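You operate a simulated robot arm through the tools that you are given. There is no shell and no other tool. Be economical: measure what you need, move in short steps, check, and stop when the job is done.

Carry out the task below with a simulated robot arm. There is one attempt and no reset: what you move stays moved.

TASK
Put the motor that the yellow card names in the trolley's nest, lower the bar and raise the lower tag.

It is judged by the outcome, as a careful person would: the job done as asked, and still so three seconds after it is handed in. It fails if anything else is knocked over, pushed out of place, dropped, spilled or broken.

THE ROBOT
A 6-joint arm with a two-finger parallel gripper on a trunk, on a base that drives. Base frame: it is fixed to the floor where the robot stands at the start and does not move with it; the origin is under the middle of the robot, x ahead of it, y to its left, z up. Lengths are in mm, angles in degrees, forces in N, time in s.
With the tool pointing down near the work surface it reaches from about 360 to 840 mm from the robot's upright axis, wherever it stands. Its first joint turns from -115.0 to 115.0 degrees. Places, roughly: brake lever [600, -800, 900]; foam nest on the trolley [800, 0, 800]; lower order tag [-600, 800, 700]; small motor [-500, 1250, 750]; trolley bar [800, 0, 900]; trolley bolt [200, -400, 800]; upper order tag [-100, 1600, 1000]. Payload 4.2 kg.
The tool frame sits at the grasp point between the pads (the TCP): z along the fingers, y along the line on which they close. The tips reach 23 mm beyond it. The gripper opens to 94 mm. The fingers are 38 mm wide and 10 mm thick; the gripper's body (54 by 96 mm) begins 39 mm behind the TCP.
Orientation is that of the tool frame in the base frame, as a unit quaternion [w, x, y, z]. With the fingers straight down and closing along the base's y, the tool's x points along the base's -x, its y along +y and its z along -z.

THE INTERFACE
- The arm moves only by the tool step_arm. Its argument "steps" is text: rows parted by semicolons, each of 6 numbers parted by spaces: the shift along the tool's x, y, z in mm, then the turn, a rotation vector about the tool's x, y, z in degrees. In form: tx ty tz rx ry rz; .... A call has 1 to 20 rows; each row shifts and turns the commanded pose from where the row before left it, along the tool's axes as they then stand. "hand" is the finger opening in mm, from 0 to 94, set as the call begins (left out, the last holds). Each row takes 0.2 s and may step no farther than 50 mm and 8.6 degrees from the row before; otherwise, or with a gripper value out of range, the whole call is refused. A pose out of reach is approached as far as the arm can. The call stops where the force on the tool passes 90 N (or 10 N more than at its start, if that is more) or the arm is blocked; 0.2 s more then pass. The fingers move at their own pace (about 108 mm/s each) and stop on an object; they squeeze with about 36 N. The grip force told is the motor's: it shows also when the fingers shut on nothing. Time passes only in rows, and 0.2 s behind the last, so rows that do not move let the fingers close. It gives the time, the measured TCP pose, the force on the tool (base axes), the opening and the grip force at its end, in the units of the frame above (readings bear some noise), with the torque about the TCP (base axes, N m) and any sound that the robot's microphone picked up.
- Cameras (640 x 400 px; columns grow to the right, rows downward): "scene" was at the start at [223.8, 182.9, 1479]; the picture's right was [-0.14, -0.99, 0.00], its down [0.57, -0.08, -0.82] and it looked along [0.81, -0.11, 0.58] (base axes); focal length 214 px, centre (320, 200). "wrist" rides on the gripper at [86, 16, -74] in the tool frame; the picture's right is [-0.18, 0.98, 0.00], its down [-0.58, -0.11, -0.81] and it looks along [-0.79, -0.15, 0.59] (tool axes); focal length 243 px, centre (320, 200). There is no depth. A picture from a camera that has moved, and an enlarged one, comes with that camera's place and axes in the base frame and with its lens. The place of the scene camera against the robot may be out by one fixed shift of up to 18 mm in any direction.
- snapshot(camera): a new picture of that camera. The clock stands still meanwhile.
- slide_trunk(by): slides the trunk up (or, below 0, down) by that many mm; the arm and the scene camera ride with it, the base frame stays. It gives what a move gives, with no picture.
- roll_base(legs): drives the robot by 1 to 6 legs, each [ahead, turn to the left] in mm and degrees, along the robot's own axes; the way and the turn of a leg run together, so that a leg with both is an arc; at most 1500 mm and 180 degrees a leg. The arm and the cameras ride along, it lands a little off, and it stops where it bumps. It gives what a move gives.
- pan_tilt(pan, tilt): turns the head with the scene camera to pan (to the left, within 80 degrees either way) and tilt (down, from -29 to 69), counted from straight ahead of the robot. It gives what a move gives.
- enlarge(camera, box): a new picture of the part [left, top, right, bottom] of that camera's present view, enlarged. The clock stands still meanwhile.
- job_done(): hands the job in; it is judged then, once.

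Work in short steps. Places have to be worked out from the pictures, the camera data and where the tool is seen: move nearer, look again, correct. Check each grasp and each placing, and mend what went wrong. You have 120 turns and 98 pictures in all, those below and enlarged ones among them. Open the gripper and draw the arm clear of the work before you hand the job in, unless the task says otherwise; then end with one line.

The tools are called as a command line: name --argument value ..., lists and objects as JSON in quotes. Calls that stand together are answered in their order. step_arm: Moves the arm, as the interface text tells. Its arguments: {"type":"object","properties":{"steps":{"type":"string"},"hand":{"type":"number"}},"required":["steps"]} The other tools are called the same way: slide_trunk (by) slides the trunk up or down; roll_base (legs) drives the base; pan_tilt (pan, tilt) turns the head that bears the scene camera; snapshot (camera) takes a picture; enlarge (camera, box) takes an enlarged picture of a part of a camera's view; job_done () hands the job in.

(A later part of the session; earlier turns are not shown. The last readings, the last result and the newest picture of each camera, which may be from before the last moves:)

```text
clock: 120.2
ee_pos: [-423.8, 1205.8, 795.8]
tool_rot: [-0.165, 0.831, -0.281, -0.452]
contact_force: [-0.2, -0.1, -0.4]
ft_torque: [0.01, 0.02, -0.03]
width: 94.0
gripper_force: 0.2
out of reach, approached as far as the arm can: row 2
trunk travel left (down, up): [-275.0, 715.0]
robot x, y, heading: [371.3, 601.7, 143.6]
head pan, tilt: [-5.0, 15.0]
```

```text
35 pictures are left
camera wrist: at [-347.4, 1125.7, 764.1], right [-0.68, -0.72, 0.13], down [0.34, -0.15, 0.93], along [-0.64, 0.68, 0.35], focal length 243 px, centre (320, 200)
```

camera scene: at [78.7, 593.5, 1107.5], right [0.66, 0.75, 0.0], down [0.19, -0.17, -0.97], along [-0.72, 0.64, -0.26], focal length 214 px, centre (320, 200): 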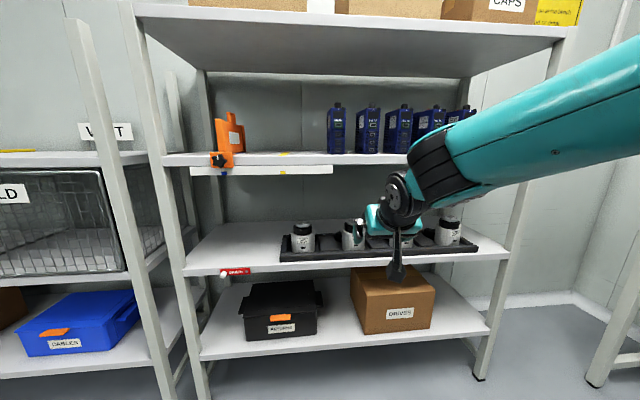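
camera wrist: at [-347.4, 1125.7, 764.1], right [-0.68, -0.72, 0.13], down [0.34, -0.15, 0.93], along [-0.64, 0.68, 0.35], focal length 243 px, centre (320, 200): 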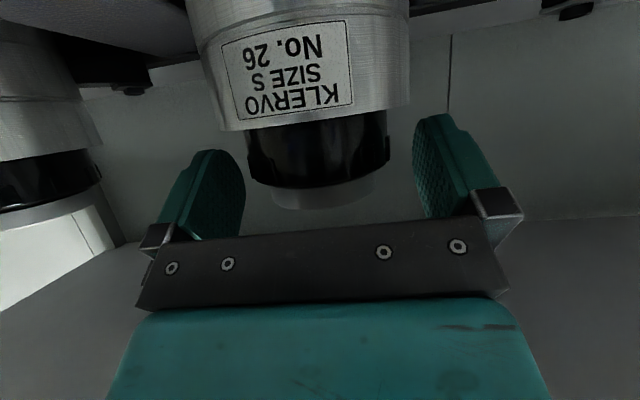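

The collar is between the fingers, roughly centred and about 12 mm ahead of the grasp point. I'll close on it.

step_arm --steps "0 0 0 0 0 0; 0 0 0 0 0 0; 0 0 0 0 0 0; 0 0 0 0 0 0" --hand 50

```text
clock: 121.2
ee_pos: [-423.4, 1206.0, 795.3]
tool_rot: [-0.165, 0.831, -0.281, -0.451]
contact_force: [4.9, 5.4, 0.4]
ft_torque: [-0.04, -0.23, -0.13]
width: 71.6
gripper_force: 35.6
trunk travel left (down, up): [-275.0, 715.0]
robot x, y, heading: [374.3, 602.3, 143.8]
head pan, tilt: [-5.0, 15.0]
```

Gripped at 71.6 mm with full squeeze. I'll lift with the trunk, first by a little.

slide_trunk --by 15

snapshot --camera "wrist"

```text
clock: 121.9
ee_pos: [-424.1, 1204.6, 807.5]
tool_rot: [-0.164, 0.832, -0.28, -0.45]
contact_force: [-0.6, -0.7, -15.8]
ft_torque: [-0.27, -0.3, -0.03]
width: 71.6
gripper_force: 36.2
trunk travel left (down, up): [-290.0, 700.0]
robot x, y, heading: [373.5, 606.2, 143.5]
head pan, tilt: [-5.0, 15.0]
```

```text
34 pictures are left
camera wrist: at [-348.3, 1125.1, 777.2], right [-0.68, -0.72, 0.13], down [0.34, -0.15, 0.93], along [-0.65, 0.68, 0.35], focal length 243 px, centre (320, 200)
```

wrist: 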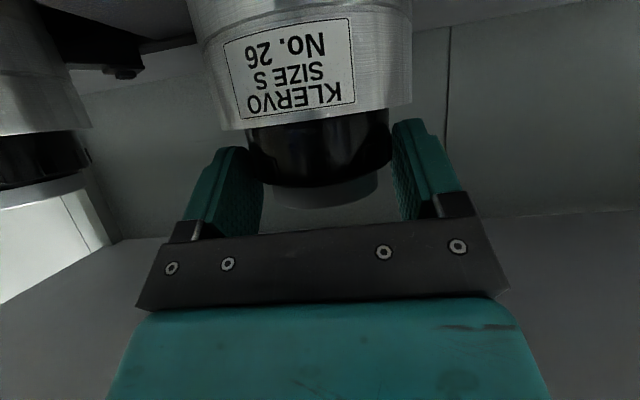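

Motor 26 is held, weighing about 16 N. I'll lift it further with the trunk, back the base 100 mm, and draw the arm back 60 mm to leave the shelf.

slide_trunk --by 40

roll_base --legs '[[-100, 0]]'

step_arm --steps "11 0 -17 0 0 0; 11 0 -17 0 0 0; 11 0 -17 0 0 0; 0 0 0 0 0 0"

snapshot --camera "scene"

```text
clock: 122.7
ee_pos: [-423.6, 1205.0, 849.0]
tool_rot: [-0.165, 0.831, -0.281, -0.451]
contact_force: [-0.9, 0.6, -14.4]
ft_torque: [-0.26, -0.28, 0.01]
width: 71.9
gripper_force: 36.5
trunk travel left (down, up): [-330.0, 660.0]
robot x, y, heading: [373.4, 605.0, 143.7]
head pan, tilt: [-5.0, 15.0]
```

```text
clock: 123.8
ee_pos: [-342.5, 1146.7, 849.4]
tool_rot: [-0.165, 0.831, -0.281, -0.45]
contact_force: [-0.5, 0.1, -14.6]
ft_torque: [-0.23, -0.32, 0.01]
width: 71.6
gripper_force: 36.3
trunk travel left (down, up): [-330.0, 660.0]
robot x, y, heading: [455.1, 542.4, 143.7]
head pan, tilt: [-5.0, 15.0]
```

```text
clock: 124.8
ee_pos: [-294.6, 1110.2, 847.3]
tool_rot: [-0.164, 0.831, -0.28, -0.451]
contact_force: [0.3, 0.4, -14.4]
ft_torque: [-0.23, -0.28, 0.01]
width: 71.7
gripper_force: 36.6
trunk travel left (down, up): [-330.0, 660.0]
robot x, y, heading: [452.2, 543.4, 143.8]
head pan, tilt: [-5.0, 15.0]
```

```text
33 pictures are left
camera scene: at [158.9, 534.1, 1012.4], right [0.66, 0.75, 0.0], down [0.2, -0.17, -0.97], along [-0.73, 0.64, -0.26], focal length 214 px, centre (320, 200)
```

scene: 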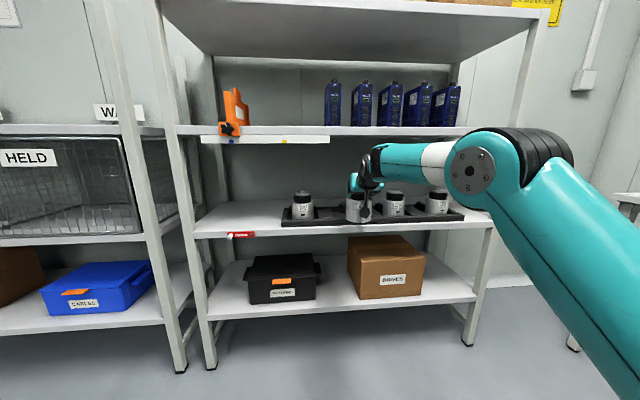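

The motor is clear of the shelf. I'll turn right 30° for clearance, raise the trunk so the load passes above everything, then continue turning towards the trolley.

roll_base --legs '[[0, -30]]'

slide_trunk --by 330

roll_base --legs '[[0, -110]]'

pan_tilt --pan -15 --tilt 45

snapshot --camera "scene"

```text
clock: 126.7
ee_pos: [88.8, 1409.2, 849.5]
tool_rot: [-0.276, 0.73, -0.486, -0.393]
contact_force: [-1.0, 0.4, -14.5]
ft_torque: [-0.37, -0.11, 0.02]
width: 72.0
gripper_force: 35.9
trunk travel left (down, up): [-330.0, 660.0]
robot x, y, heading: [453.3, 544.3, 113.6]
head pan, tilt: [-5.0, 15.0]
```

```text
clock: 130.0
ee_pos: [88.6, 1407.9, 1178.2]
tool_rot: [-0.275, 0.731, -0.486, -0.392]
contact_force: [0.3, -0.4, -14.4]
ft_torque: [-0.4, -0.17, -0.01]
width: 71.7
gripper_force: 35.5
trunk travel left (down, up): [-660.0, 330.0]
robot x, y, heading: [455.4, 543.3, 113.5]
head pan, tilt: [-5.0, 15.0]
```

```text
clock: 132.7
ee_pos: [857.7, 1438.1, 1176.3]
tool_rot: [0.407, -0.477, 0.736, 0.253]
contact_force: [2.6, -1.8, -1.2]
ft_torque: [0.07, 0.04, 0.16]
width: 0.0
gripper_force: 35.7
trunk travel left (down, up): [-660.0, 330.0]
robot x, y, heading: [470.4, 585.6, 73.4]
head pan, tilt: [-5.0, 15.0]
stopped in leg 1: the robot was blocked; the commanded pose is now the measured one
```

```text
clock: 133.6
ee_pos: [847.2, 1441.1, 1178.3]
tool_rot: [0.409, -0.481, 0.734, 0.252]
contact_force: [0.0, 0.0, 0.1]
ft_torque: [0.0, 0.01, 0.0]
width: 0.1
gripper_force: 35.4
trunk travel left (down, up): [-660.0, 330.0]
robot x, y, heading: [466.6, 585.1, 73.1]
head pan, tilt: [-15.0, 45.0]
```

```text
32 pictures are left
camera scene: at [381.7, 851.0, 1295.8], right [0.85, -0.53, 0.0], down [-0.37, -0.6, -0.71], along [0.37, 0.6, -0.71], focal length 214 px, centre (320, 200)
```

scene: 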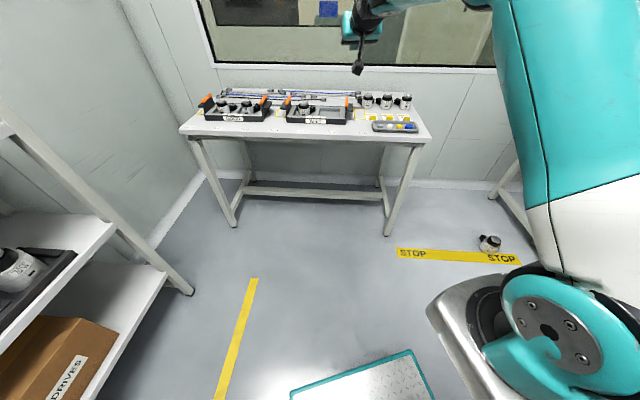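

The base's rear struck something, probably the trolley corner, and the jolt dropped the motor on the floor by the STOP line. I'll drive forward, away from the trolley, and assess.

roll_base --legs '[[200, 0]]'

enlarge --camera "scene" --box '[400, 190, 600, 315]'

```text
clock: 135.2
ee_pos: [905.2, 1632.0, 1177.6]
tool_rot: [0.409, -0.48, 0.734, 0.251]
contact_force: [-0.3, 0.8, -0.3]
ft_torque: [0.0, -0.02, -0.01]
width: 49.9
gripper_force: 0.1
trunk travel left (down, up): [-660.0, 330.0]
robot x, y, heading: [526.5, 777.0, 73.2]
head pan, tilt: [-15.0, 45.0]
```

```text
3.20 times, centred on (500, 252) of scene
camera zoom: at [440.1, 1042.7, 1295.8], right [0.85, -0.53, 0.0], down [-0.37, -0.6, -0.71], along [0.37, 0.6, -0.71], focal length 686 px, centre (-256, 32)
```

zoom: 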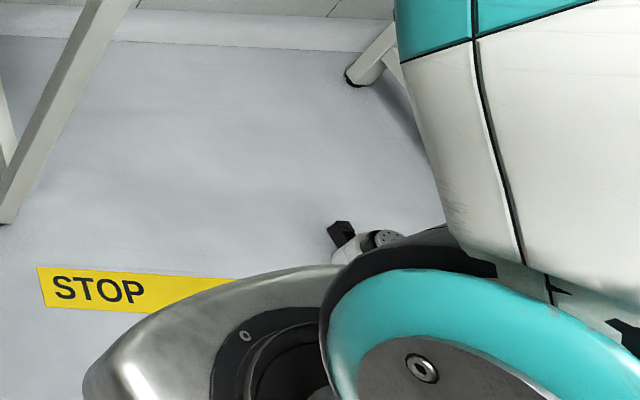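

The motor lies on its side on the floor near (1810, 970). I'll turn to face it, drive nearer, and look with the head.

roll_base --legs '[[0, -63], [450, 0]]'

pan_tilt --pan 5 --tilt 60

snapshot --camera "scene"

```text
clock: 140.7
ee_pos: [1907.3, 920.1, 1177.9]
tool_rot: [0.481, -0.031, 0.876, 0.004]
contact_force: [-0.2, 0.7, -0.2]
ft_torque: [-0.04, -0.05, -0.03]
width: 50.2
gripper_force: 0.1
trunk travel left (down, up): [-660.0, 330.0]
robot x, y, heading: [971.8, 857.2, 10.6]
head pan, tilt: [-15.0, 45.0]
```

```text
clock: 141.5
ee_pos: [1907.3, 920.1, 1178.9]
tool_rot: [0.481, -0.029, 0.876, 0.002]
contact_force: [0.2, -0.6, -0.5]
ft_torque: [0.02, -0.02, 0.02]
width: 50.0
gripper_force: 0.0
trunk travel left (down, up): [-660.0, 330.0]
robot x, y, heading: [974.9, 860.5, 10.7]
head pan, tilt: [5.0, 60.0]
```

```text
30 pictures are left
camera scene: at [1162.7, 1094.1, 1276.3], right [0.27, -0.96, 0.0], down [-0.83, -0.23, -0.5], along [0.48, 0.13, -0.87], focal length 214 px, centre (320, 200)
```

scene: 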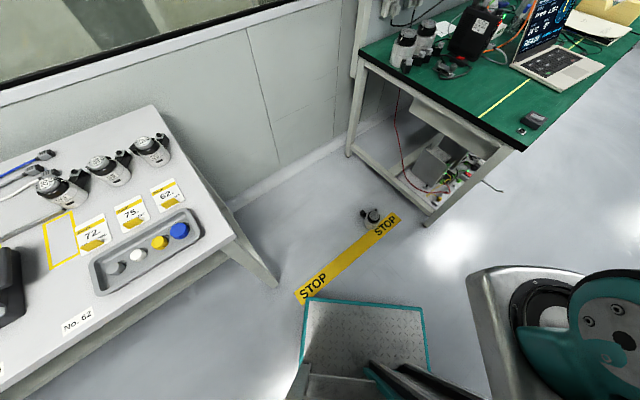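

The motor lies by the end of the STOP strip. I'll zoom in to see its attitude.

enlarge --camera "scene" --box '[332, 190, 412, 240]'

```text
8.00 times, centred on (372, 215) of scene
camera zoom: at [1162.7, 1094.1, 1276.3], right [0.27, -0.96, 0.0], down [-0.83, -0.23, -0.5], along [0.48, 0.13, -0.87], focal length 1716 px, centre (-96, 80)
```

zoom: 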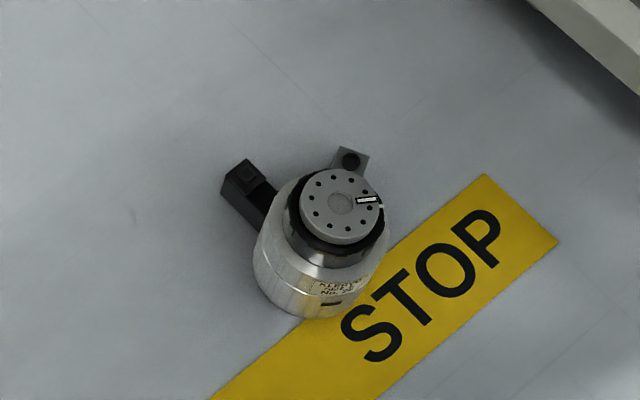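

By luck the motor stands upright on the floor, label No. 26 visible, at about (1792, 927). I'll back up a little, bring the tool to vertical while drawing in, and lower the trunk.

roll_base --legs '[[-100, 0]]'

step_arm --steps "21 0 -34 0 8.3 0; 26 0 -31 0 8.3 0; 30 0 -26 0 8.3 0; 33.5 0 -22 0 8.3 0; 36 0 -17 0 8.3 0; 38 0 -11 0 8.3 0; 39.6 0 -5.6 0 8.3 0; 0 0 0 0 0 0" --hand 94

slide_trunk --by -400

slide_trunk --by -200

snapshot --camera "wrist"

```text
clock: 142.7
ee_pos: [1807.3, 901.5, 1178.4]
tool_rot: [0.481, -0.03, 0.876, 0.003]
contact_force: [0.2, -0.3, 0.4]
ft_torque: [-0.03, -0.01, -0.03]
width: 49.8
gripper_force: 0.0
trunk travel left (down, up): [-660.0, 330.0]
robot x, y, heading: [871.8, 840.1, 10.6]
head pan, tilt: [5.0, 60.0]
```

```text
clock: 144.5
ee_pos: [1528.4, 886.1, 1181.0]
tool_rot: [-0.007, -0.027, 1.0, -0.012]
contact_force: [0.4, 0.8, 0.2]
ft_torque: [0.01, -0.03, 0.01]
width: 94.3
gripper_force: 0.1
trunk travel left (down, up): [-660.0, 330.0]
robot x, y, heading: [872.8, 841.9, 10.6]
head pan, tilt: [5.0, 60.0]
```

```text
clock: 148.3
ee_pos: [1528.6, 886.8, 781.4]
tool_rot: [-0.006, -0.028, 1.0, -0.012]
contact_force: [-0.5, 1.0, 0.3]
ft_torque: [0.0, 0.0, -0.02]
width: 93.9
gripper_force: 0.0
trunk travel left (down, up): [-260.0, 730.0]
robot x, y, heading: [871.3, 840.4, 10.5]
head pan, tilt: [5.0, 60.0]
```

```text
clock: 150.5
ee_pos: [1527.2, 887.7, 580.8]
tool_rot: [-0.006, -0.027, 1.0, -0.012]
contact_force: [-0.8, -0.6, -0.6]
ft_torque: [0.0, 0.0, -0.02]
width: 94.2
gripper_force: 0.2
trunk travel left (down, up): [-60.0, 930.0]
robot x, y, heading: [870.0, 839.4, 10.5]
head pan, tilt: [5.0, 60.0]
```

```text
28 pictures are left
camera wrist: at [1441.3, 899.9, 658.1], right [0.13, 0.99, -0.03], down [0.6, -0.06, 0.8], along [0.79, -0.12, -0.6], focal length 243 px, centre (320, 200)
```

wrist: 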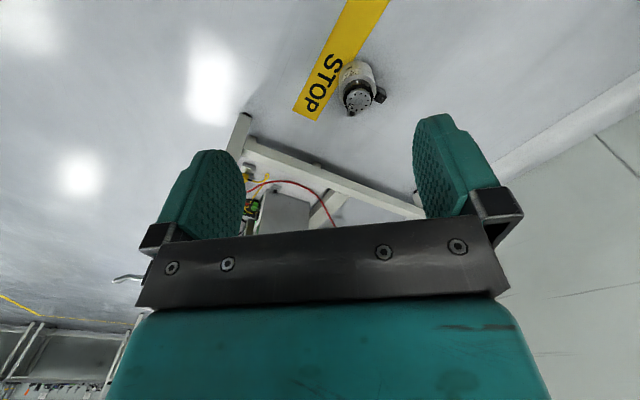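

The motor is about 240 mm beyond the tool, near (1768, 931). I'll drive forward 200 mm and look again.

roll_base --legs '[[200, 0]]'

step_arm --steps "0 0 45 0 0 0; 0 0 45 0 0 0; 0 0 45 0 0 0; 0 0 45 0 0 0; 0 0 45 0 0 0; 0 0 0 0 0 0"

snapshot --camera "wrist"

```text
clock: 152.1
ee_pos: [1723.0, 922.8, 581.2]
tool_rot: [-0.006, -0.028, 1.0, -0.012]
contact_force: [0.5, -0.8, 1.0]
ft_torque: [0.03, 0.03, -0.02]
width: 94.0
gripper_force: 0.1
trunk travel left (down, up): [-60.0, 930.0]
robot x, y, heading: [1069.7, 883.6, 10.5]
head pan, tilt: [5.0, 60.0]
```

```text
clock: 153.5
ee_pos: [1720.9, 916.7, 356.7]
tool_rot: [-0.006, -0.028, 1.0, -0.011]
contact_force: [-0.4, 0.2, -0.7]
ft_torque: [0.0, 0.01, -0.04]
width: 94.2
gripper_force: 0.0
trunk travel left (down, up): [-60.0, 930.0]
robot x, y, heading: [1068.6, 881.4, 10.8]
head pan, tilt: [5.0, 60.0]
```

```text
27 pictures are left
camera wrist: at [1634.1, 930.2, 432.2], right [0.13, 0.99, -0.02], down [0.59, -0.06, 0.8], along [0.79, -0.12, -0.6], focal length 243 px, centre (320, 200)
```

wrist: 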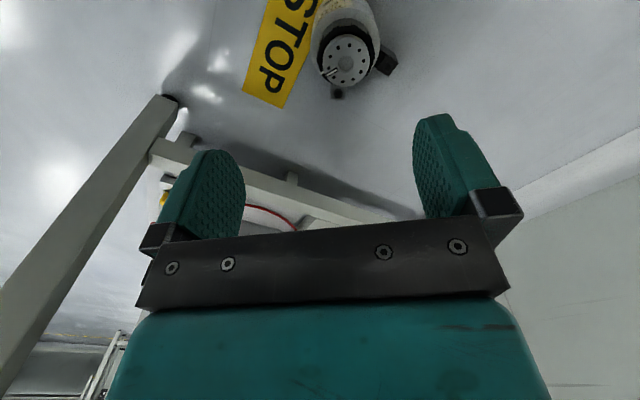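

Motor at (1773, 935). I'll centre over it and descend with open jaws so that the fingers straddle the collar.

step_arm --steps "-28 10.5 0 0 0 0; -28 10.5 0 0 0 0; 0 0 40 0 0 0; 0 0 40 0 0 0; 0 0 40 0 0 0; 0 0 0 0 0 0"

snapshot --camera "wrist"

```text
clock: 154.9
ee_pos: [1774.0, 938.0, 235.6]
tool_rot: [-0.006, -0.028, 1.0, -0.012]
contact_force: [0.3, 0.0, 0.2]
ft_torque: [-0.02, 0.02, 0.0]
width: 94.1
gripper_force: 0.1
trunk travel left (down, up): [-60.0, 930.0]
robot x, y, heading: [1065.4, 880.7, 10.7]
head pan, tilt: [5.0, 60.0]
```

```text
26 pictures are left
camera wrist: at [1686.5, 951.2, 311.9], right [0.13, 0.99, -0.02], down [0.59, -0.06, 0.8], along [0.79, -0.12, -0.6], focal length 243 px, centre (320, 200)
```

wrist: 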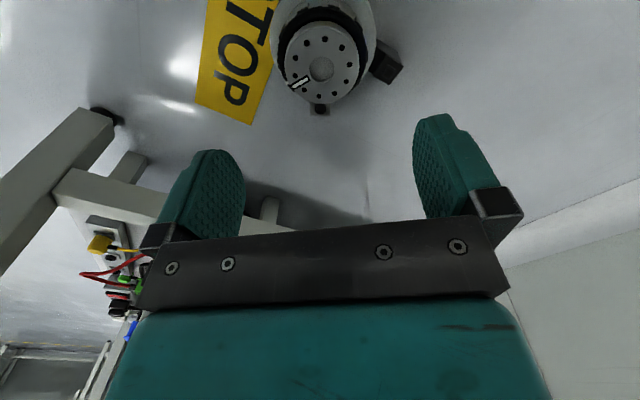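

Centred within 2 mm. I'll descend to about z = 104 and close.

step_arm --steps "0 0 44 0 0 0; 0 0 44 0 0 0; 0 0 43 0 0 0; 0 0 0 0 0 0"

step_arm --steps "0 0 0 0 0 0; 0 0 0 0 0 0; 0 0 0 0 0 0; 0 0 -20 0 0 0; 0 0 -20 0 0 0; 0 0 0 0 0 0" --hand 45

snapshot --camera "wrist"

```text
clock: 155.9
ee_pos: [1772.1, 937.2, 105.2]
tool_rot: [-0.006, -0.029, 1.0, -0.011]
contact_force: [0.2, 0.5, 0.2]
ft_torque: [0.06, -0.01, 0.0]
width: 93.9
gripper_force: 0.0
trunk travel left (down, up): [-60.0, 930.0]
robot x, y, heading: [1064.4, 877.3, 10.6]
head pan, tilt: [5.0, 60.0]
```

```text
clock: 157.3
ee_pos: [1772.5, 936.4, 144.3]
tool_rot: [-0.007, -0.028, 1.0, -0.011]
contact_force: [0.4, -0.2, -14.9]
ft_torque: [0.0, 0.16, 0.0]
width: 71.5
gripper_force: 36.2
trunk travel left (down, up): [-60.0, 930.0]
robot x, y, heading: [1066.3, 878.3, 10.6]
head pan, tilt: [5.0, 60.0]
```

```text
25 pictures are left
camera wrist: at [1685.2, 949.5, 220.6], right [0.13, 0.99, -0.03], down [0.6, -0.06, 0.8], along [0.79, -0.12, -0.6], focal length 243 px, centre (320, 200)
```

wrist: 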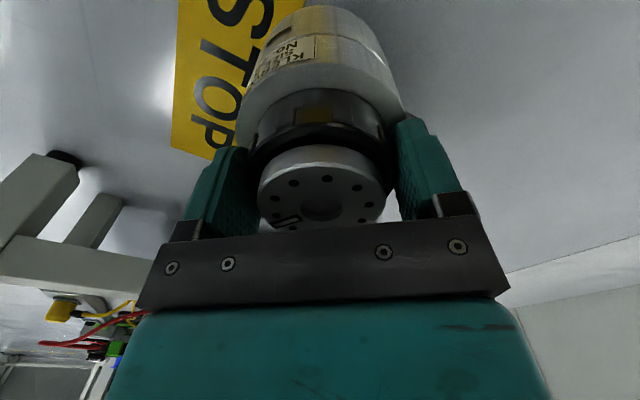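

Gripped at 71.5 mm, with 15 N of weight; the motor's bottom is 105 mm below the grasp point. I'll lift with trunk and arm to carry height and back away 150 mm for turning room.

slide_trunk --by 400

slide_trunk --by 135

step_arm --steps "10 0 -40 0 0 0; 10 0 -40 0 0 0; 10 0 -40 0 0 0; 10 0 -40 0 0 0; 10 0 -40 0 0 0; 10 0 -40 0 0 0; 10 0 -40 0 0 0; 10 0 -40 0 0 0; 0 0 0 0 0 0"

roll_base --legs '[[-150, 0]]'

```text
clock: 161.1
ee_pos: [1773.5, 935.7, 544.9]
tool_rot: [-0.006, -0.028, 1.0, -0.012]
contact_force: [0.6, 0.0, -14.2]
ft_torque: [0.0, 0.17, -0.01]
width: 71.6
gripper_force: 35.2
trunk travel left (down, up): [-460.0, 530.0]
robot x, y, heading: [1066.5, 877.8, 10.7]
head pan, tilt: [5.0, 60.0]
```

```text
clock: 162.7
ee_pos: [1772.3, 936.2, 678.9]
tool_rot: [-0.006, -0.028, 1.0, -0.011]
contact_force: [0.3, -0.1, -14.6]
ft_torque: [-0.03, 0.15, 0.02]
width: 71.6
gripper_force: 36.0
trunk travel left (down, up): [-595.0, 395.0]
robot x, y, heading: [1067.4, 880.0, 10.9]
head pan, tilt: [5.0, 60.0]
```

```text
clock: 164.7
ee_pos: [1696.0, 938.3, 999.7]
tool_rot: [-0.007, -0.028, 1.0, -0.011]
contact_force: [0.2, 0.0, -14.0]
ft_torque: [-0.01, 0.15, 0.0]
width: 71.7
gripper_force: 36.0
trunk travel left (down, up): [-595.0, 395.0]
robot x, y, heading: [1067.6, 876.5, 10.7]
head pan, tilt: [5.0, 60.0]
```

```text
clock: 166.1
ee_pos: [1546.2, 912.0, 1000.5]
tool_rot: [-0.006, -0.028, 1.0, -0.012]
contact_force: [0.5, -0.6, -13.7]
ft_torque: [-0.02, 0.12, -0.05]
width: 71.7
gripper_force: 35.6
trunk travel left (down, up): [-595.0, 395.0]
robot x, y, heading: [921.5, 848.9, 10.6]
head pan, tilt: [5.0, 60.0]
```

Now I'll turn toward the trolley and look before going closer.

roll_base --legs '[[0, -55]]'

pan_tilt --pan -45 --tilt 35

snapshot --camera "scene"

```text
clock: 168.9
ee_pos: [1331.1, 371.2, 999.7]
tool_rot: [-0.011, 0.436, 0.9, -0.007]
contact_force: [-0.3, -0.6, -15.5]
ft_torque: [0.1, 0.12, 0.0]
width: 71.5
gripper_force: 36.2
trunk travel left (down, up): [-595.0, 395.0]
robot x, y, heading: [915.7, 852.5, -44.1]
head pan, tilt: [5.0, 60.0]
```

```text
clock: 170.1
ee_pos: [1329.8, 371.2, 999.2]
tool_rot: [-0.011, 0.436, 0.9, -0.007]
contact_force: [1.1, 0.3, -14.2]
ft_torque: [0.13, 0.07, -0.01]
width: 71.7
gripper_force: 36.2
trunk travel left (down, up): [-595.0, 395.0]
robot x, y, heading: [919.4, 850.6, -44.2]
head pan, tilt: [-45.0, 35.0]
```

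```text
24 pictures are left
camera scene: at [1178.2, 791.6, 1245.4], right [-1.0, -0.01, 0.0], down [-0.01, 0.57, -0.82], along [0.01, -0.82, -0.57], focal length 214 px, centre (320, 200)
```

scene: 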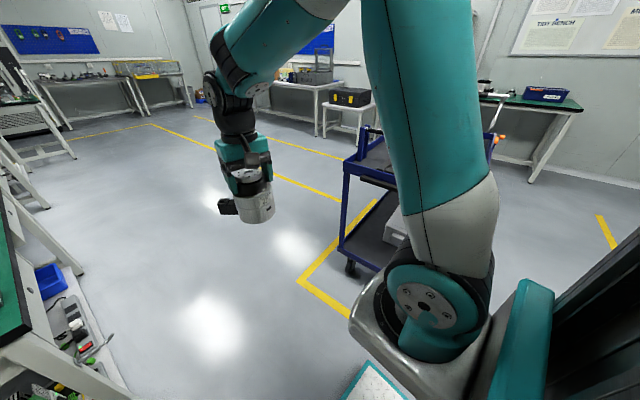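

The path looks free. I'll raise the load 150 mm more, drive to the trolley's left end, and turn to face the nest.

slide_trunk --by 150

roll_base --legs '[[450, 0], [0, -80]]'

pan_tilt --pan 0 --tilt 45

snapshot --camera "scene"

```text
clock: 171.9
ee_pos: [1329.6, 371.8, 1149.7]
tool_rot: [-0.011, 0.436, 0.9, -0.006]
contact_force: [0.6, -0.4, -14.9]
ft_torque: [0.14, 0.12, 0.01]
width: 71.6
gripper_force: 36.1
trunk travel left (down, up): [-745.0, 245.0]
robot x, y, heading: [919.0, 851.5, -44.2]
head pan, tilt: [-45.0, 35.0]
```

```text
clock: 178.1
ee_pos: [833.9, 52.0, 1150.1]
tool_rot: [-0.013, 0.915, 0.403, 0.002]
contact_force: [-0.3, 0.9, -13.9]
ft_torque: [0.14, -0.1, 0.04]
width: 71.9
gripper_force: 35.7
trunk travel left (down, up): [-745.0, 245.0]
robot x, y, heading: [1240.5, 532.9, -125.0]
head pan, tilt: [-45.0, 35.0]
```

```text
clock: 179.2
ee_pos: [834.8, 51.5, 1150.4]
tool_rot: [-0.013, 0.915, 0.403, 0.002]
contact_force: [-0.6, -0.1, -15.5]
ft_torque: [0.15, -0.11, -0.02]
width: 71.7
gripper_force: 36.2
trunk travel left (down, up): [-745.0, 245.0]
robot x, y, heading: [1241.8, 534.6, -125.1]
head pan, tilt: [0.0, 45.0]
```

```text
23 pictures are left
camera scene: at [1280.4, 227.7, 1380.7], right [-0.82, 0.57, 0.0], down [0.41, 0.58, -0.71], along [-0.41, -0.58, -0.71], focal length 214 px, centre (320, 200)
```

scene: 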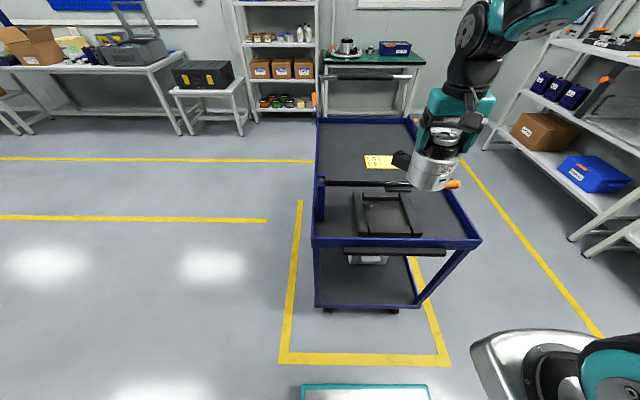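

The trolley still stands in its floor outline, and the nest and bar are right ahead. I'll zoom in on the nest and the bar.

enlarge --camera "scene" --box '[300, 155, 460, 255]'

```text
4.00 times, centred on (380, 205) of scene
camera zoom: at [1280.4, 227.7, 1380.7], right [-0.82, 0.57, 0.0], down [0.41, 0.58, -0.71], along [-0.41, -0.58, -0.71], focal length 858 px, centre (80, 180)
```

zoom: 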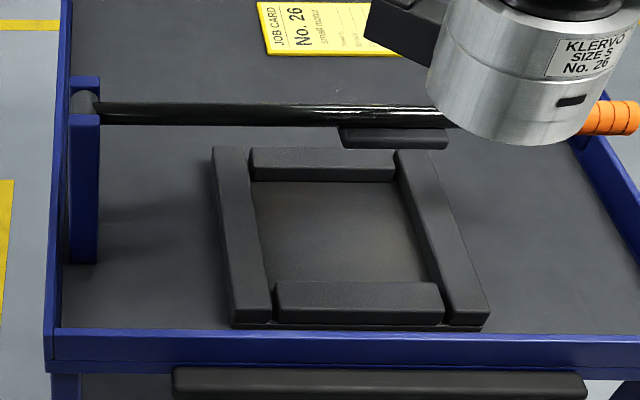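

The bar lies level at about z = 945 with its pad straight over the nest, so it must be swung up before the motor can go in. I'll first set the motor down on the tray beyond the nest, clear of the card, by driving 130 mm closer and reaching over the bar.

roll_base --legs '[[130, 0]]'

step_arm --steps "-37 15 0 0 0 0; -37 15 0 0 0 0; -37 15 0 0 0 0; -37 15 0 0 0 0; -35 13 0 0 0 0; 0 0 40 0 0 0; 0 0 40 0 0 0; 0 0 40 0 0 0; 0 0 40 0 0 0; 0 0 0 0 0 0"

snapshot --camera "scene"

snapshot --camera "wrist"

```text
clock: 180.5
ee_pos: [759.5, -56.5, 1148.6]
tool_rot: [-0.014, 0.915, 0.404, 0.002]
contact_force: [-0.8, 1.1, -14.1]
ft_torque: [0.14, -0.1, -0.02]
width: 71.6
gripper_force: 35.9
trunk travel left (down, up): [-745.0, 245.0]
robot x, y, heading: [1168.3, 426.6, -124.8]
head pan, tilt: [0.0, 45.0]
```

```text
clock: 182.7
ee_pos: [689.4, -237.0, 984.6]
tool_rot: [-0.013, 0.915, 0.403, 0.002]
contact_force: [0.5, 0.4, -14.1]
ft_torque: [0.14, -0.1, -0.03]
width: 71.7
gripper_force: 35.8
trunk travel left (down, up): [-745.0, 245.0]
robot x, y, heading: [1165.7, 429.9, -125.0]
head pan, tilt: [0.0, 45.0]
```

```text
21 pictures are left
camera scene: at [1205.1, 118.9, 1380.6], right [-0.82, 0.57, 0.0], down [0.4, 0.58, -0.71], along [-0.4, -0.58, -0.71], focal length 214 px, centre (320, 200)
```

scene: 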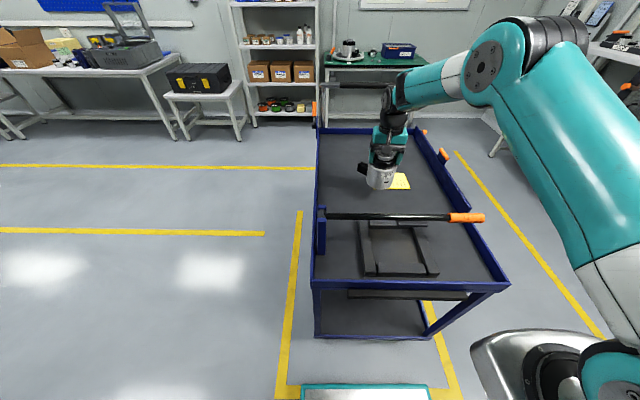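

```text
20 pictures are left
camera wrist: at [759.0, -185.5, 1062.0], right [0.6, -0.8, -0.03], down [-0.47, -0.38, 0.8], along [-0.65, -0.47, -0.6], focal length 243 px, centre (320, 200)
```

wrist: 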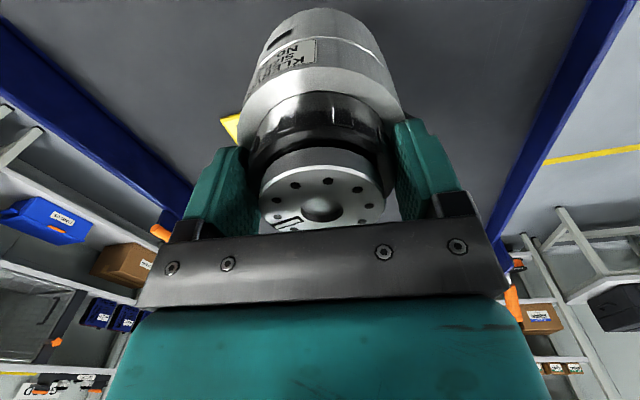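

The motor hangs over free tray, clear of the card. I'll lower it most of the way and then creep down to contact.

step_arm --steps "0 0 32 0 0 0; 0 0 32 0 0 0; 0 0 25 0 0 0; 0 0 0 0 0 0"

step_arm --steps "0 0 4 0 0 0; 0 0 4 0 0 0; 0 0 0 0 0 0"

step_arm --steps "0 0 4 0 0 0; 0 0 4 0 0 0; 0 0 0 0 0 0"

```text
clock: 183.7
ee_pos: [686.0, -235.2, 902.7]
tool_rot: [-0.011, 0.916, 0.402, -0.003]
contact_force: [-5.0, 8.2, 30.8]
ft_torque: [-0.45, -0.24, -0.15]
width: 72.1
gripper_force: 35.8
trunk travel left (down, up): [-745.0, 245.0]
robot x, y, heading: [1165.9, 424.9, -124.7]
head pan, tilt: [0.0, 45.0]
```

```text
clock: 184.5
ee_pos: [687.1, -236.0, 903.0]
tool_rot: [-0.006, 0.915, 0.403, -0.006]
contact_force: [-5.8, 21.1, 83.9]
ft_torque: [-0.26, -2.5, 0.55]
width: 71.6
gripper_force: 36.6
trunk travel left (down, up): [-745.0, 245.0]
robot x, y, heading: [1169.3, 428.5, -124.8]
head pan, tilt: [0.0, 45.0]
```

```text
clock: 184.8
ee_pos: [684.6, -239.2, 902.0]
tool_rot: [-0.006, 0.915, 0.404, -0.007]
contact_force: [3.5, 10.0, 36.0]
ft_torque: [0.24, -2.28, 0.49]
width: 71.6
gripper_force: 35.6
trunk travel left (down, up): [-745.0, 245.0]
robot x, y, heading: [1164.8, 427.1, -125.2]
head pan, tilt: [0.0, 45.0]
stopped in row 1: the force on the tool passed its limit at 101 N (the readings are from after the stop); the commanded pose is now the measured one
```

The motor stands on the tray at z ≈ 798. I'll open the jaws, rise clear, and look.

step_arm --steps "0 0 0 0 0 0; 0 0 0 0 0 0; 0 0 0 0 0 0; 0 0 -30 0 0 0; 0 0 -40 0 0 0; 0 0 -40 0 0 0; 0 0 -40 0 0 0; 0 0 -40 0 0 0; 0 0 0 0 0 0" --hand 94

enlarge --camera "scene" --box '[300, 140, 508, 270]'

```text
clock: 186.8
ee_pos: [688.6, -239.5, 1088.3]
tool_rot: [-0.008, 0.915, 0.403, -0.005]
contact_force: [0.4, 0.5, 0.0]
ft_torque: [0.0, -0.01, -0.02]
width: 94.0
gripper_force: 0.1
trunk travel left (down, up): [-745.0, 245.0]
robot x, y, heading: [1165.8, 423.2, -124.8]
head pan, tilt: [0.0, 45.0]
```

```text
3.08 times, centred on (404, 205) of scene
camera zoom: at [1205.2, 119.6, 1380.8], right [-0.82, 0.57, 0.0], down [0.4, 0.58, -0.71], along [-0.4, -0.58, -0.71], focal length 660 px, centre (62, 185)
```

zoom: 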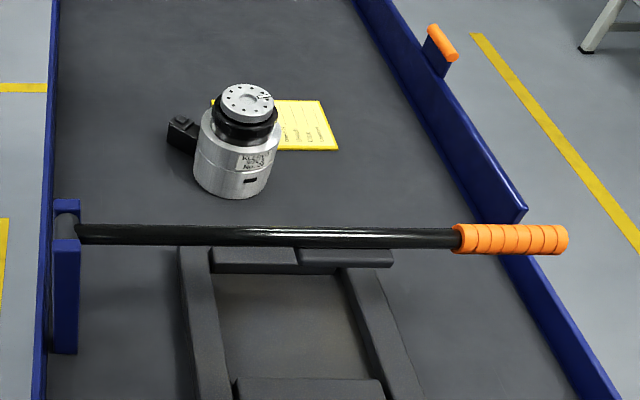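

The motor stands safely and the bar's handle end is at about (670, 69, 970). I'll move over the handle and yaw the jaws to straddle it, then refine with the wrist camera.

step_arm --steps "31 -29 -3 0 0 0; 31 -29 -3 0 0 0; 31 -29 -3 0 0 0; 31 -29 -3 0 0 0; 31 -29 -3 0 0 0; 31 -29 -3 0 0 0; 31 -29 -3 0 0 0; 0 0 0 0 0 8.35; 0 0 0 0 0 8.35; 0 0 0 0 0 8.35; 0 0 0 0 0 8.35; 0 0 0 0 0 8.35; 0 0 0 0 0 8.35; 0 0 0 0 0 8.35; 0 0 0 0 0 8.35; 0 0 0 0 0 8.35; 0 0 0 0 0 8.35; 0 0 0 0 0 0" --hand 70

snapshot --camera "wrist"

```text
clock: 190.6
ee_pos: [684.5, 55.5, 1111.4]
tool_rot: [-0.003, 0.951, -0.309, -0.01]
contact_force: [0.0, 0.6, 0.3]
ft_torque: [-0.02, 0.03, 0.0]
width: 69.9
gripper_force: 0.2
trunk travel left (down, up): [-745.0, 245.0]
robot x, y, heading: [1168.3, 425.2, -124.9]
head pan, tilt: [0.0, 45.0]
```

```text
18 pictures are left
camera wrist: at [746.1, -8.3, 1186.7], right [-0.73, -0.69, 0.0], down [-0.39, 0.42, 0.82], along [-0.56, 0.59, -0.58], focal length 243 px, centre (320, 200)
```

wrist: 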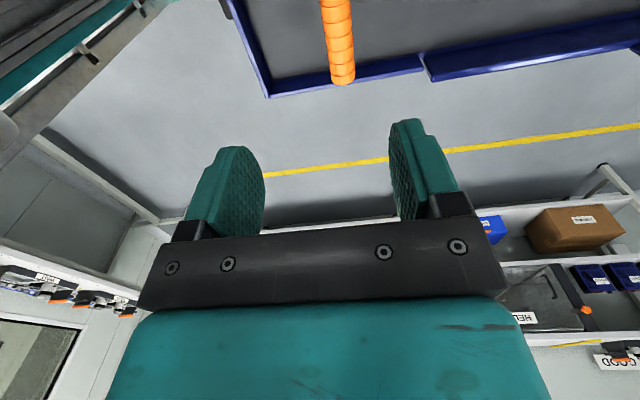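

The handle is aligned with the jaws, its end 32 mm beyond and 14 mm to one side. I'll shift, descend around it, and close.

step_arm --steps "-12 14 0 0 0 0; 0 0 45 0 0 0; 0 0 45 0 0 0; 0 0 47 0 0 0; 0 0 0 0 0 0"

snapshot --camera "wrist"

step_arm --steps "0 0 0 0 0 0; 0 0 0 0 0 0; 0 0 0 0 0 0" --hand 10

```text
clock: 191.8
ee_pos: [665.6, 54.1, 976.0]
tool_rot: [-0.001, 0.951, -0.308, -0.009]
contact_force: [0.2, -0.1, 0.2]
ft_torque: [-0.01, 0.02, -0.01]
width: 69.9
gripper_force: 0.1
trunk travel left (down, up): [-745.0, 245.0]
robot x, y, heading: [1160.8, 428.4, -124.8]
head pan, tilt: [0.0, 45.0]
```

```text
17 pictures are left
camera wrist: at [726.4, -10.0, 1049.7], right [-0.73, -0.69, 0.0], down [-0.39, 0.42, 0.82], along [-0.56, 0.59, -0.58], focal length 243 px, centre (320, 200)
```

wrist: 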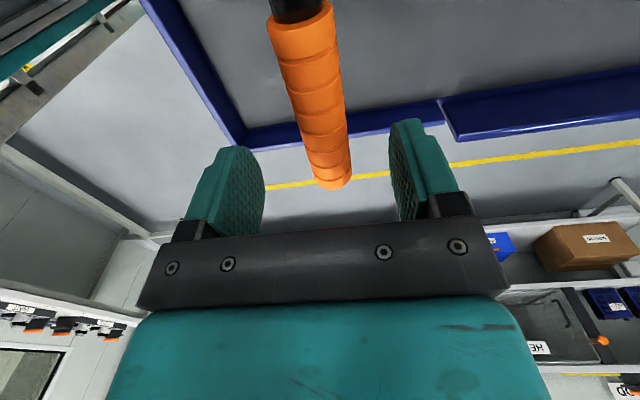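

```text
clock: 192.6
ee_pos: [662.9, 52.5, 975.2]
tool_rot: [0.001, 0.951, -0.309, -0.01]
contact_force: [-15.8, -19.9, -2.1]
ft_torque: [-0.66, 0.32, -0.12]
width: 20.6
gripper_force: 44.8
trunk travel left (down, up): [-745.0, 245.0]
robot x, y, heading: [1169.0, 426.6, -124.9]
head pan, tilt: [0.0, 45.0]
```

The handle is gripped at 20.6 mm. I'll swing it up along its arc, 12° first to feel whether it moves.

step_arm --steps "2.2 3 -42.1 0 0 0; 6.6 0 -41.7 0 0 0; 0 0 0 0 0 0"

```text
clock: 193.4
ee_pos: [672.9, 46.5, 1058.7]
tool_rot: [-0.003, 0.951, -0.308, -0.008]
contact_force: [-0.5, -0.6, -0.8]
ft_torque: [0.01, 0.0, 0.02]
width: 9.9
gripper_force: 0.0
trunk travel left (down, up): [-745.0, 245.0]
robot x, y, heading: [1163.3, 424.3, -124.7]
head pan, tilt: [0.0, 45.0]
```

The handle slipped out. I'll see where the bar is now.

enlarge --camera "scene" --box '[300, 140, 540, 290]'

```text
2.67 times, centred on (420, 215) of scene
camera zoom: at [1205.1, 119.7, 1380.8], right [-0.82, 0.57, 0.0], down [0.4, 0.58, -0.71], along [-0.4, -0.58, -0.71], focal length 572 px, centre (53, 160)
```

zoom: 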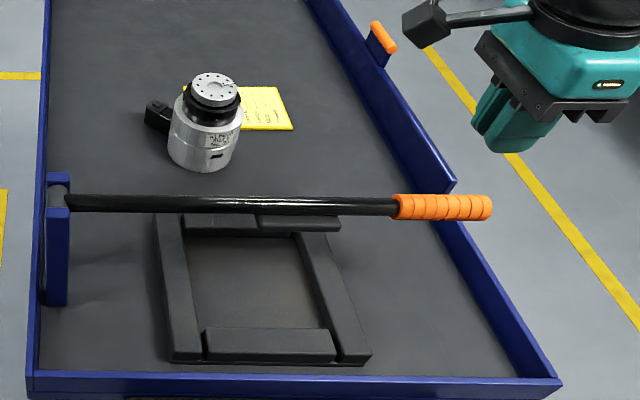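

The bar hasn't moved; pad friction was not enough. I'll instead push it up from below: go out past the handle's end, tilt the closed fingers towards the pivot, and slide the tips underneath.

step_arm --steps "-50 0 0 0 0 0; -50 0 0 0 0 0; 0 0 0 0 8.5 0; 0 0 0 0 8.5 0; 0 0 0 0 8.5 0; 0 0 0 0 8.5 0; 0 0 0 0 8.5 0; 0 0 0 0 8.5 0; 0 0 0 0 8.5 0; 0 0 0 0 0 0" --hand 0

step_arm --steps "-41.6 0 24 0 0 0; -41.6 0 24 0 0 0; -41.6 0 24 0 0 0; 19.4 0 33.6 0 0 0; 19.4 0 33.6 0 0 0; 0 0 0 0 0 0"

enlarge --camera "scene" --box '[360, 140, 600, 290]'

```text
clock: 195.6
ee_pos: [604.2, 105.3, 1052.2]
tool_rot: [0.15, 0.831, -0.268, 0.464]
contact_force: [0.2, -0.4, -0.1]
ft_torque: [0.0, -0.01, 0.0]
width: 0.0
gripper_force: 36.0
out of reach, approached as far as the arm can: row 9
trunk travel left (down, up): [-745.0, 245.0]
robot x, y, heading: [1168.4, 427.0, -124.8]
head pan, tilt: [0.0, 45.0]
```

```text
clock: 197.0
ee_pos: [662.2, 62.7, 904.4]
tool_rot: [0.152, 0.83, -0.27, 0.463]
contact_force: [-24.2, 22.9, -3.1]
ft_torque: [-1.01, -1.12, -0.29]
width: 0.2
gripper_force: 35.5
trunk travel left (down, up): [-745.0, 245.0]
robot x, y, heading: [1168.2, 426.7, -125.0]
head pan, tilt: [0.0, 45.0]
```

```text
2.67 times, centred on (480, 215) of scene
camera zoom: at [1203.2, 120.8, 1381.0], right [-0.82, 0.57, 0.0], down [0.41, 0.58, -0.71], along [-0.41, -0.58, -0.71], focal length 572 px, centre (-107, 160)
```

zoom: 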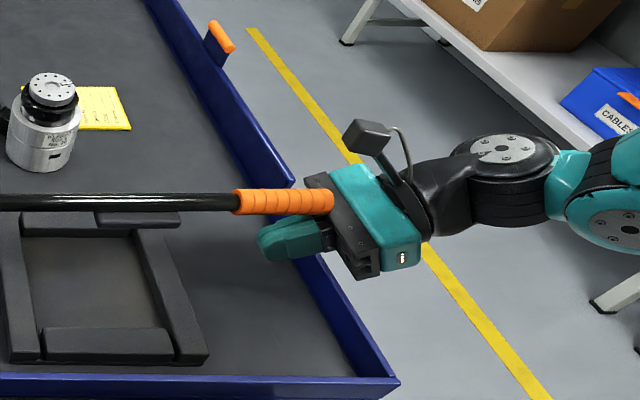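

The fingers lie under the handle, with its end touching the palm. I'll ease out 10 mm and lift with the arm, watching the force.

step_arm --steps "-5 0 -8.7 0 0 0; 17.3 0 -10 0 0 0; 17.3 0 -10 0 0 0; 17.3 0 -10 0 0 0; 0 0 0 0 0 0"

enlarge --camera "scene" --box '[300, 140, 540, 290]'

```text
clock: 198.2
ee_pos: [656.8, 67.2, 966.5]
tool_rot: [0.151, 0.83, -0.269, 0.464]
contact_force: [0.7, -0.6, -2.5]
ft_torque: [-0.01, 0.01, 0.01]
width: 0.1
gripper_force: 35.5
trunk travel left (down, up): [-745.0, 245.0]
robot x, y, heading: [1158.3, 425.8, -124.9]
head pan, tilt: [0.0, 45.0]
```

```text
2.67 times, centred on (420, 215) of scene
camera zoom: at [1205.0, 119.7, 1380.8], right [-0.82, 0.57, 0.0], down [0.4, 0.58, -0.71], along [-0.4, -0.58, -0.71], focal length 572 px, centre (53, 160)
```

zoom: 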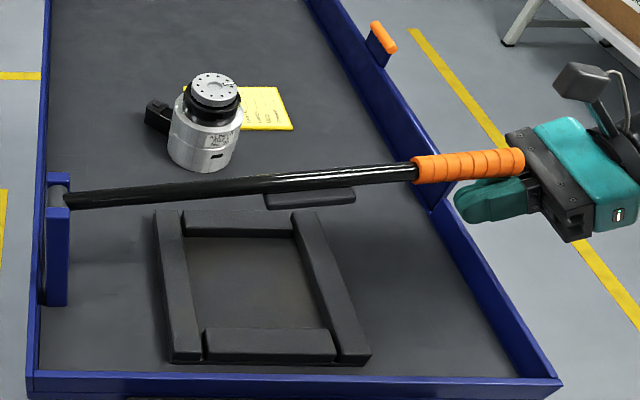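

The bar rises easily with the push, about 2 N. I'll follow its arc up to roughly 75°.

step_arm --steps "39.9 0 -13 0 0 0; 40.9 0 -8.7 0 0 0; 41.6 0 -4.4 0 0 0; 41.9 0 0 0 0 0; 41.7 0 4.3 0 0 0; 40.9 0 8.7 0 0 0; 39.8 0 12.9 0 0 0; 38.3 0 17.1 0 0 0; 36.3 0 21 0 0 0; 33.8 0 24.6 0 0 0; 0 0 0 0 0 0"

pan_tilt --pan 0 --tilt 25

snapshot --camera "scene"

```text
clock: 200.6
ee_pos: [870.1, -87.0, 1270.3]
tool_rot: [0.151, 0.831, -0.269, 0.463]
contact_force: [0.1, 1.2, 0.4]
ft_torque: [-0.02, -0.01, 0.01]
width: 0.0
gripper_force: 36.0
trunk travel left (down, up): [-745.0, 245.0]
robot x, y, heading: [1165.6, 422.8, -124.8]
head pan, tilt: [0.0, 45.0]
```

```text
clock: 201.4
ee_pos: [869.6, -86.3, 1270.3]
tool_rot: [0.151, 0.831, -0.269, 0.464]
contact_force: [-0.3, 0.5, 0.9]
ft_torque: [0.01, 0.0, 0.02]
width: 0.0
gripper_force: 35.7
trunk travel left (down, up): [-745.0, 245.0]
robot x, y, heading: [1163.8, 428.7, -124.8]
head pan, tilt: [0.0, 25.0]
```

```text
13 pictures are left
camera scene: at [1198.9, 110.9, 1411.3], right [-0.82, 0.57, 0.0], down [0.24, 0.35, -0.91], along [-0.52, -0.74, -0.42], focal length 214 px, centre (320, 200)
```

scene: 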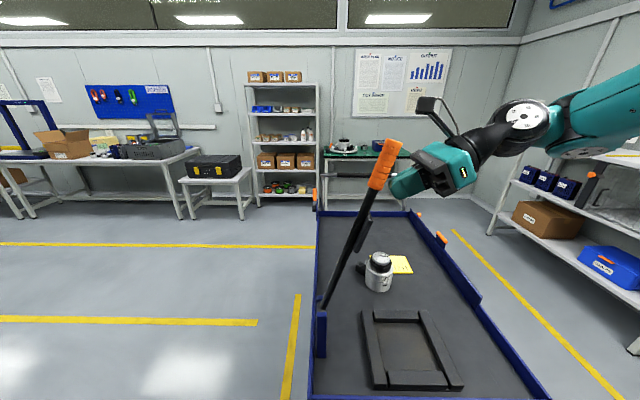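

The bar stands up near 65° with no load on the fingers, so it holds by itself. I'll back out, straighten the tool, and return to the natural yaw with open jaws.

step_arm --steps "-25 0 -43 0 0 0; -25 0 -43 0 0 0; -25 0 -43 0 0 0; 0 0 0 0 -8.5 0; 0 0 0 0 -8.5 0; 0 0 0 0 -8.5 0; 0 0 0 0 -8.5 0; 0 0 0 0 -8.5 0; 0 0 0 0 -8.5 0; 0 0 0 0 -8.5 0; 0 0 0 0 0 0"

step_arm --steps "0 0 0 0 0 -8.35; 0 0 0 0 0 -8.35; 0 0 0 0 0 -8.35; 0 0 0 0 0 -8.35; 0 0 0 0 0 -8.35; 0 0 0 0 0 -8.35; 0 0 0 0 0 -8.35; 0 0 0 0 0 -8.35; 0 0 0 0 0 -8.35; 0 0 0 0 0 -8.35; 0 0 0 0 0 0" --hand 94

snapshot --camera "scene"

```text
clock: 203.2
ee_pos: [772.6, -7.8, 1231.0]
tool_rot: [0.066, 0.936, -0.309, 0.156]
contact_force: [-12.9, 34.2, 38.3]
ft_torque: [-2.08, -0.86, 0.09]
width: 0.0
gripper_force: 36.0
out of reach, approached as far as the arm can: row 2, 3
trunk travel left (down, up): [-745.0, 245.0]
robot x, y, heading: [1164.4, 425.6, -125.2]
head pan, tilt: [0.0, 25.0]
stopped in row 8: the force on the tool passed its limit at 95 N (the readings are from after the stop); the commanded pose is now the measured one
```

```text
clock: 203.9
ee_pos: [767.5, -15.1, 1232.5]
tool_rot: [0.099, 0.973, -0.159, 0.137]
contact_force: [-15.5, 2.7, 16.4]
ft_torque: [-0.54, -0.9, -0.37]
width: 94.0
gripper_force: 0.0
trunk travel left (down, up): [-745.0, 245.0]
robot x, y, heading: [1166.4, 423.8, -125.1]
head pan, tilt: [0.0, 25.0]
stopped in row 3: the force on the tool passed its limit at 95 N (the readings are from after the stop); the commanded pose is now the measured one
```

```text
12 pictures are left
camera scene: at [1195.2, 111.3, 1410.8], right [-0.82, 0.58, 0.0], down [0.24, 0.34, -0.91], along [-0.52, -0.74, -0.42], focal length 214 px, centre (320, 200)
```

scene: 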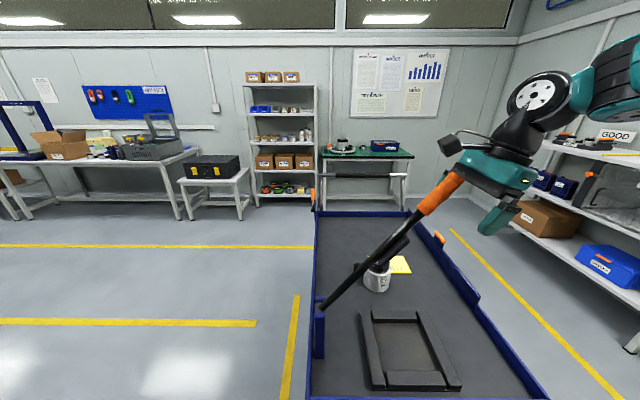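

While straightening, the hand pressed on the handle's end and pushed the bar down to about 45°. I'll move up and out to the right, level the tool, and then push the bar back up from its underside.

step_arm --steps "-24 -6 -30 0 0 0; -24 -6 -30 0 0 0; -24 -6 -30 0 0 0; 0 0 0 2.9 -5.8 0; 0 0 0 2.9 -5.8 0; 0 0 0 2.9 -5.8 0; 0 0 0 0 0 -8.1; 0 0 0 0 0 -8.1; 0 0 0 0 0 -8.1; 0 0 0 0 0 -8.1; 0 0 0 0 0 -8.1; 0 0 0 0 0 -8.1; 0 0 0 0 0 -8.1; 0 0 0 0 0 -8.1; 0 0 0 0 0 0"

snapshot --camera "scene"

```text
clock: 207.1
ee_pos: [690.1, 41.7, 1293.0]
tool_rot: [-0.001, 0.918, 0.396, 0.003]
contact_force: [0.9, 0.0, -0.6]
ft_torque: [0.02, 0.0, 0.0]
width: 93.7
gripper_force: 0.1
trunk travel left (down, up): [-745.0, 245.0]
robot x, y, heading: [1168.0, 424.3, -125.4]
head pan, tilt: [0.0, 25.0]
```

```text
11 pictures are left
camera scene: at [1196.8, 110.5, 1411.4], right [-0.82, 0.58, 0.0], down [0.24, 0.35, -0.91], along [-0.52, -0.74, -0.42], focal length 214 px, centre (320, 200)
```

scene: 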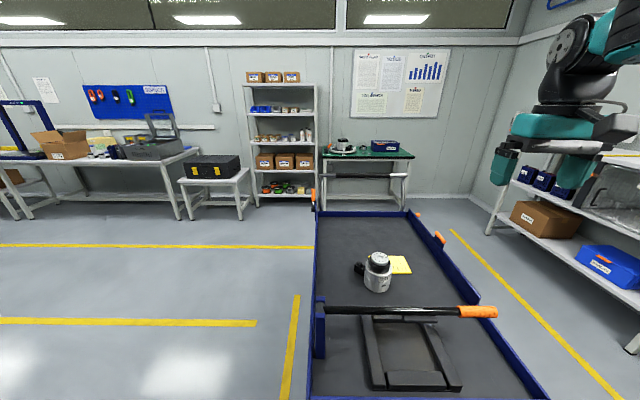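

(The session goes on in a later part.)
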